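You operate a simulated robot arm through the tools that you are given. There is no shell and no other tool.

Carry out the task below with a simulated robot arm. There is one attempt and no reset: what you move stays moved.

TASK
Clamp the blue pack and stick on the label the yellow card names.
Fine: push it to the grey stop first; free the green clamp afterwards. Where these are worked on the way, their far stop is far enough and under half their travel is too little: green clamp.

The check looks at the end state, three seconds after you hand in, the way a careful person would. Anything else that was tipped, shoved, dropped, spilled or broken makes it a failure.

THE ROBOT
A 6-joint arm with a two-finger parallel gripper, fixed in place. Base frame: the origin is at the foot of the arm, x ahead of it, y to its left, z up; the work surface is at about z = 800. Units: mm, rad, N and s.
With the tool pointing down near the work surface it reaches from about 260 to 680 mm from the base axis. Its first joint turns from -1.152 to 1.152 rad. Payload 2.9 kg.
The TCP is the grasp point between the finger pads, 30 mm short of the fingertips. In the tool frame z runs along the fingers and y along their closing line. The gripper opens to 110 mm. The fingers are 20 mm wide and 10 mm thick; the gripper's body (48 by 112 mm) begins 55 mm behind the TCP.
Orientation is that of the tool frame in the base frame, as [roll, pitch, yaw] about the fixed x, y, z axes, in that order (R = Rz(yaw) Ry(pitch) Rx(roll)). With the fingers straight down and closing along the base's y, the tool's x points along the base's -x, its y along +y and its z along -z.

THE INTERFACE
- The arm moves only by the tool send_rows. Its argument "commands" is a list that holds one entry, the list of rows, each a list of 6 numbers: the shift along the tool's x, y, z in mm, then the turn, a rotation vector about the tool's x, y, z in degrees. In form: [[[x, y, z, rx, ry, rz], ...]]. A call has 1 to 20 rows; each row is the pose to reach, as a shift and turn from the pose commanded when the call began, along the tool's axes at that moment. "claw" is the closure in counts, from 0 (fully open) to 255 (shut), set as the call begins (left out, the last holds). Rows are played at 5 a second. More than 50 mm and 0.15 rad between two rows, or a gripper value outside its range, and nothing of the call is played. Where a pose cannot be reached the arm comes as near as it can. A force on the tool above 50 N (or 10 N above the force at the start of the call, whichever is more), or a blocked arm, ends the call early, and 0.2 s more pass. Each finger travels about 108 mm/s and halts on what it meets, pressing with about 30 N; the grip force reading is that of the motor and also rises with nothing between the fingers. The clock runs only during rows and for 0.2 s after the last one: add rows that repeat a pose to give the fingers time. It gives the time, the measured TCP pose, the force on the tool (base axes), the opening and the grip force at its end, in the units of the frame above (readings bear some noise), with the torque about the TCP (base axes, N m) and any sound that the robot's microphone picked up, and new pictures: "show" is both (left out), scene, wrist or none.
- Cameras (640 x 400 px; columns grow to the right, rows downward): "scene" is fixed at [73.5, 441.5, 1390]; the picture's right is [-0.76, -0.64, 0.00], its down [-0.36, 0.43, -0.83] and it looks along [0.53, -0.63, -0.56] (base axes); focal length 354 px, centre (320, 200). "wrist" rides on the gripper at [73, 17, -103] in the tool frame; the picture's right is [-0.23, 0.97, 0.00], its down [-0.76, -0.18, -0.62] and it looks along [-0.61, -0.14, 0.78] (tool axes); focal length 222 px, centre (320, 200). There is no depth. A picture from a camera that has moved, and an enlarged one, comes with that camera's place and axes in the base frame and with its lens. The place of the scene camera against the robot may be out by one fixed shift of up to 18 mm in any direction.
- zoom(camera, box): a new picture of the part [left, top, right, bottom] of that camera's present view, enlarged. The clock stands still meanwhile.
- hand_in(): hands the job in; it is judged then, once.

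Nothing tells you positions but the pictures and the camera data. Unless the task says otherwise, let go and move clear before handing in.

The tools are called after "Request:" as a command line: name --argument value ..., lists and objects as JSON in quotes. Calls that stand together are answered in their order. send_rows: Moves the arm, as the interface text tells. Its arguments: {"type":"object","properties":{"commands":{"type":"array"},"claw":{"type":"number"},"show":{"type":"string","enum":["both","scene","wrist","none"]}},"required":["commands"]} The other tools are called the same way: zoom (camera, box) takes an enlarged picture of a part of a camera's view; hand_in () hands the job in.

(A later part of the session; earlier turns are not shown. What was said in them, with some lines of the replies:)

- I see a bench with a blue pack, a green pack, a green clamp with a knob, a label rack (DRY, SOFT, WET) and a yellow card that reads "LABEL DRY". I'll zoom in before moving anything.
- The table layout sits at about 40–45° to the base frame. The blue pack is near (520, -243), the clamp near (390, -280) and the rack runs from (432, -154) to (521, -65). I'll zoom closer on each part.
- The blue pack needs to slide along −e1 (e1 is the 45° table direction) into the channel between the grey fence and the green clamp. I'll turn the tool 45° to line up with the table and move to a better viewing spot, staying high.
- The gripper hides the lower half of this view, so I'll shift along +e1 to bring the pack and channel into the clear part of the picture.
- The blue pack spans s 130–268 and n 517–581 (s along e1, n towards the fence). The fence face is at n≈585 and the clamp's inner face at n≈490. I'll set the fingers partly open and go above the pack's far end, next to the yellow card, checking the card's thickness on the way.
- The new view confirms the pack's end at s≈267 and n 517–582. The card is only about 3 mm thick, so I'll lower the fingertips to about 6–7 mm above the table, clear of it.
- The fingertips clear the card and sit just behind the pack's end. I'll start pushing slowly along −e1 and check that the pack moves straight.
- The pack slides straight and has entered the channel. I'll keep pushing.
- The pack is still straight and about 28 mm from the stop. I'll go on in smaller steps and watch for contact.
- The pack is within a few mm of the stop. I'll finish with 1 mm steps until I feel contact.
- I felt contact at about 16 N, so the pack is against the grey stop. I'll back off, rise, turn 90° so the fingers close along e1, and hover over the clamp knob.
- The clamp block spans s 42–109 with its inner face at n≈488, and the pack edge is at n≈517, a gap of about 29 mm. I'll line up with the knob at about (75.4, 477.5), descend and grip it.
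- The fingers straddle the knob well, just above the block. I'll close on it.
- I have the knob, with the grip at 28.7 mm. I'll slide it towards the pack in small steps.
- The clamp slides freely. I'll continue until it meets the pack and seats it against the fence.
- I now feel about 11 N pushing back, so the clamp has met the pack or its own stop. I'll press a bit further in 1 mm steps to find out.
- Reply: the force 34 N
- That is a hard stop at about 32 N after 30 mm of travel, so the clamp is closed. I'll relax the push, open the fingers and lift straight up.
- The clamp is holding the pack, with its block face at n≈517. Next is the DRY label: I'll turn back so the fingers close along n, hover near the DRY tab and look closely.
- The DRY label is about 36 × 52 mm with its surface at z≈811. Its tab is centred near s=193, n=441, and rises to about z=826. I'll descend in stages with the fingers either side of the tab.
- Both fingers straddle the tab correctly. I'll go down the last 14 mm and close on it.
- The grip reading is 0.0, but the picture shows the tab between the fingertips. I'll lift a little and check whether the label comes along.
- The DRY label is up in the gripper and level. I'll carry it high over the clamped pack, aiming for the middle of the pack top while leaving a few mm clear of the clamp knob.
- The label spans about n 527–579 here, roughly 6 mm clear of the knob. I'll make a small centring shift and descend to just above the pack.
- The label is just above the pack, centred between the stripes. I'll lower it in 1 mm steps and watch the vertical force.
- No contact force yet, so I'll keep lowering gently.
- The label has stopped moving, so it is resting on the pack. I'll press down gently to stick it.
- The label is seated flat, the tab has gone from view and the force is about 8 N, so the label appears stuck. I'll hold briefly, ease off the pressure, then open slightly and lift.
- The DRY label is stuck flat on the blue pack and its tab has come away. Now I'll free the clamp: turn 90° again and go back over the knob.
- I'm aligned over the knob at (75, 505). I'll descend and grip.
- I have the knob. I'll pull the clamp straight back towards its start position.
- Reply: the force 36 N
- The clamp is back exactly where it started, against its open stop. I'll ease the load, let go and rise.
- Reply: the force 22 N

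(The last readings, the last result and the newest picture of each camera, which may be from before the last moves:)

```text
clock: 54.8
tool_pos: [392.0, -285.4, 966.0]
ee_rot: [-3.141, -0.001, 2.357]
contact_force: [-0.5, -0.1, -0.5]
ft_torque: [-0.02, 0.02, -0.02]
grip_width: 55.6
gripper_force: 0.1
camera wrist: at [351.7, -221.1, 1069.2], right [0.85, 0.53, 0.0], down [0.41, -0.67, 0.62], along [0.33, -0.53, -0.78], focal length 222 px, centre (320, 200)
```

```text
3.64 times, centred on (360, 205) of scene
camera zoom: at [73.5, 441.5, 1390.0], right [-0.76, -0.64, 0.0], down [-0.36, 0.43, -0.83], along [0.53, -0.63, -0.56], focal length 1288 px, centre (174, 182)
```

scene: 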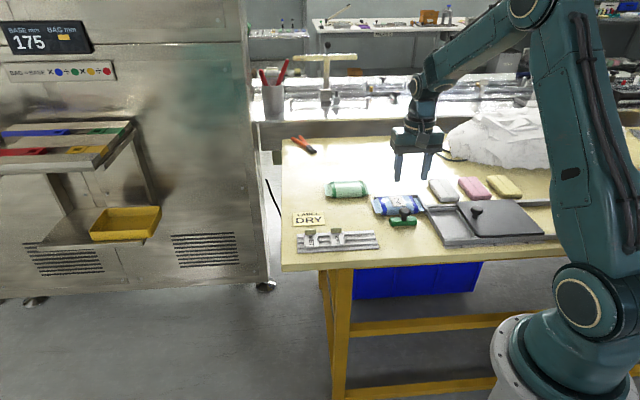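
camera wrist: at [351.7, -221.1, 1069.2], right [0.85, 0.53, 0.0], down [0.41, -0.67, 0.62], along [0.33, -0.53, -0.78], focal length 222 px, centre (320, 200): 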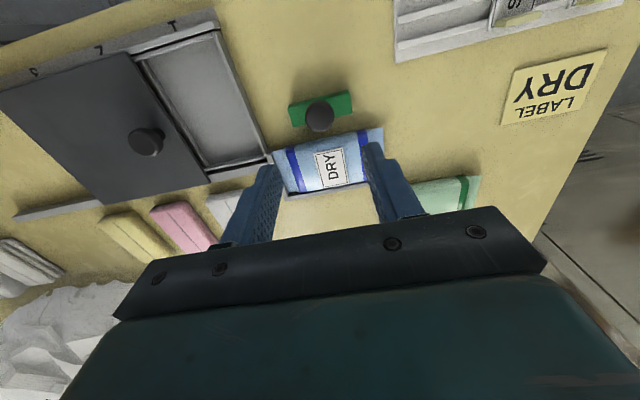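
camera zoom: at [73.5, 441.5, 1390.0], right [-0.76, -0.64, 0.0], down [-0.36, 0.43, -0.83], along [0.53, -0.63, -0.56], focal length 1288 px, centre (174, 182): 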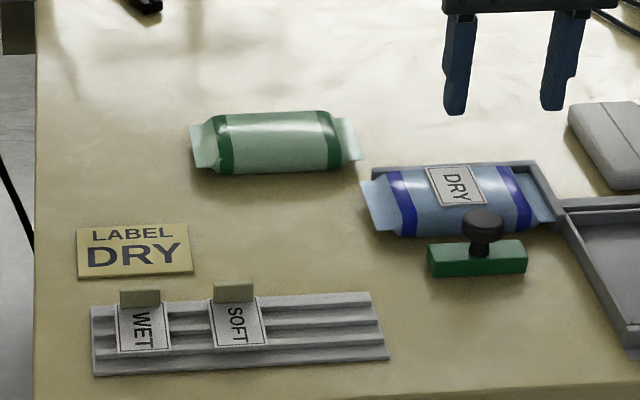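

The clamp is open, the DRY label is on and everything else looks undisturbed. The pack seems to have shifted back by a mm or so, so I'll check it is still against the grey stop.

Request:
zoom --camera "scene" --box '[408, 185, 428, 215]'

Request:
zoom --camera "wrist" --box '[270, 140, 310, 200]'

Request:
zoom --camera "scene" --box '[370, 185, 430, 220]'

```text
13.33 times, centred on (418, 200) of scene
camera zoom: at [73.5, 441.5, 1390.0], right [-0.76, -0.64, 0.0], down [-0.36, 0.43, -0.83], along [0.53, -0.63, -0.56], focal length 4723 px, centre (-987, 200)
```

zoom: 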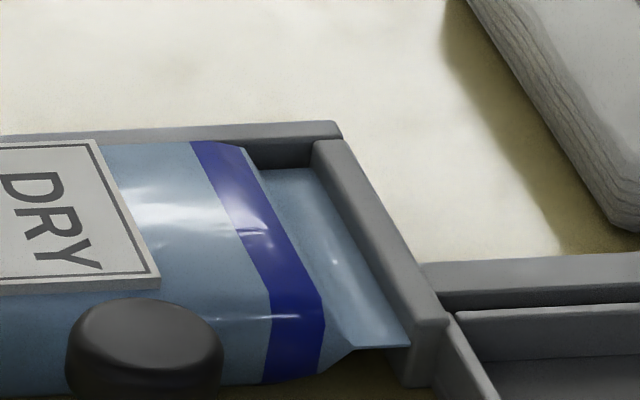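

```text
6.67 times, centred on (290, 170) of wrist
camera zoom: at [351.7, -221.1, 1069.2], right [0.85, 0.53, 0.0], down [0.41, -0.67, 0.62], along [0.33, -0.53, -0.78], focal length 1481 px, centre (520, 400)
```

zoom: 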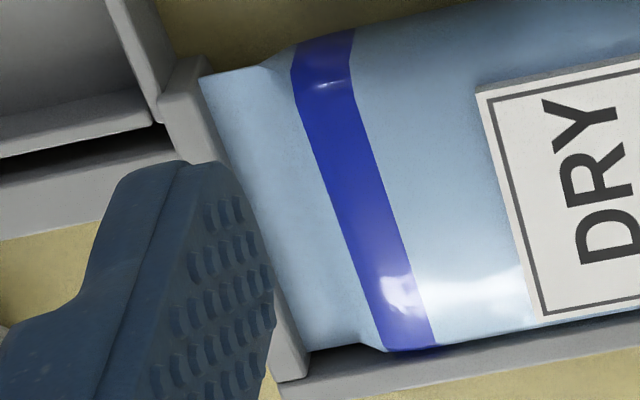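

```text
10.67 times, centred on (400, 202) of scene
camera zoom: at [73.5, 441.5, 1390.0], right [-0.76, -0.64, 0.0], down [-0.36, 0.43, -0.83], along [0.53, -0.63, -0.56], focal length 3778 px, centre (-533, 173)
```

zoom: 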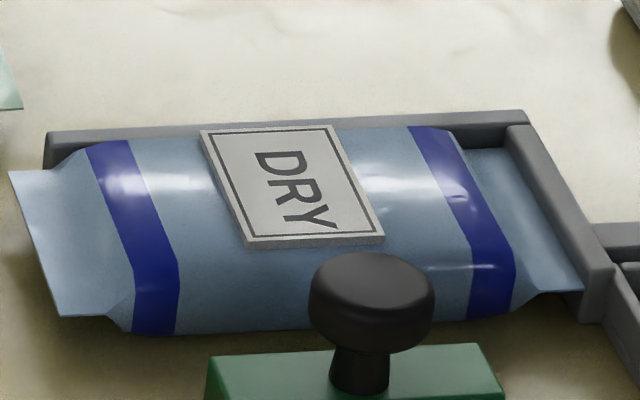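

The pack's end is touching the grey stop, the DRY label is flat on its top, the clamp is open and the gripper is well clear. I'm handing in.

Request:
hand_in

```text
The job is handed in.
```

I did the whole job and handed it in; I haven't seen the result of the check.

- **Pack:** I pushed the blue pack along the channel until it met the grey stop at about 16 N. After the clamp was opened it had moved about 3 mm away from the fence, but its end was still touching the stop.
- **Clamp:** I slid the green clamp about 30 mm to a hard stop against the pack. After labelling I pulled it back to where it started. I read "free the green clamp afterwards" as opening it again, not just letting go of it.
- **Label:** The yellow card said DRY, so I took the DRY label. I pressed it onto the top of the pack between the stripes. It stuck flat and its tab came away.

Everything else on the bench looked undisturbed in the last pictures. The gripper was open and well clear when I handed in.
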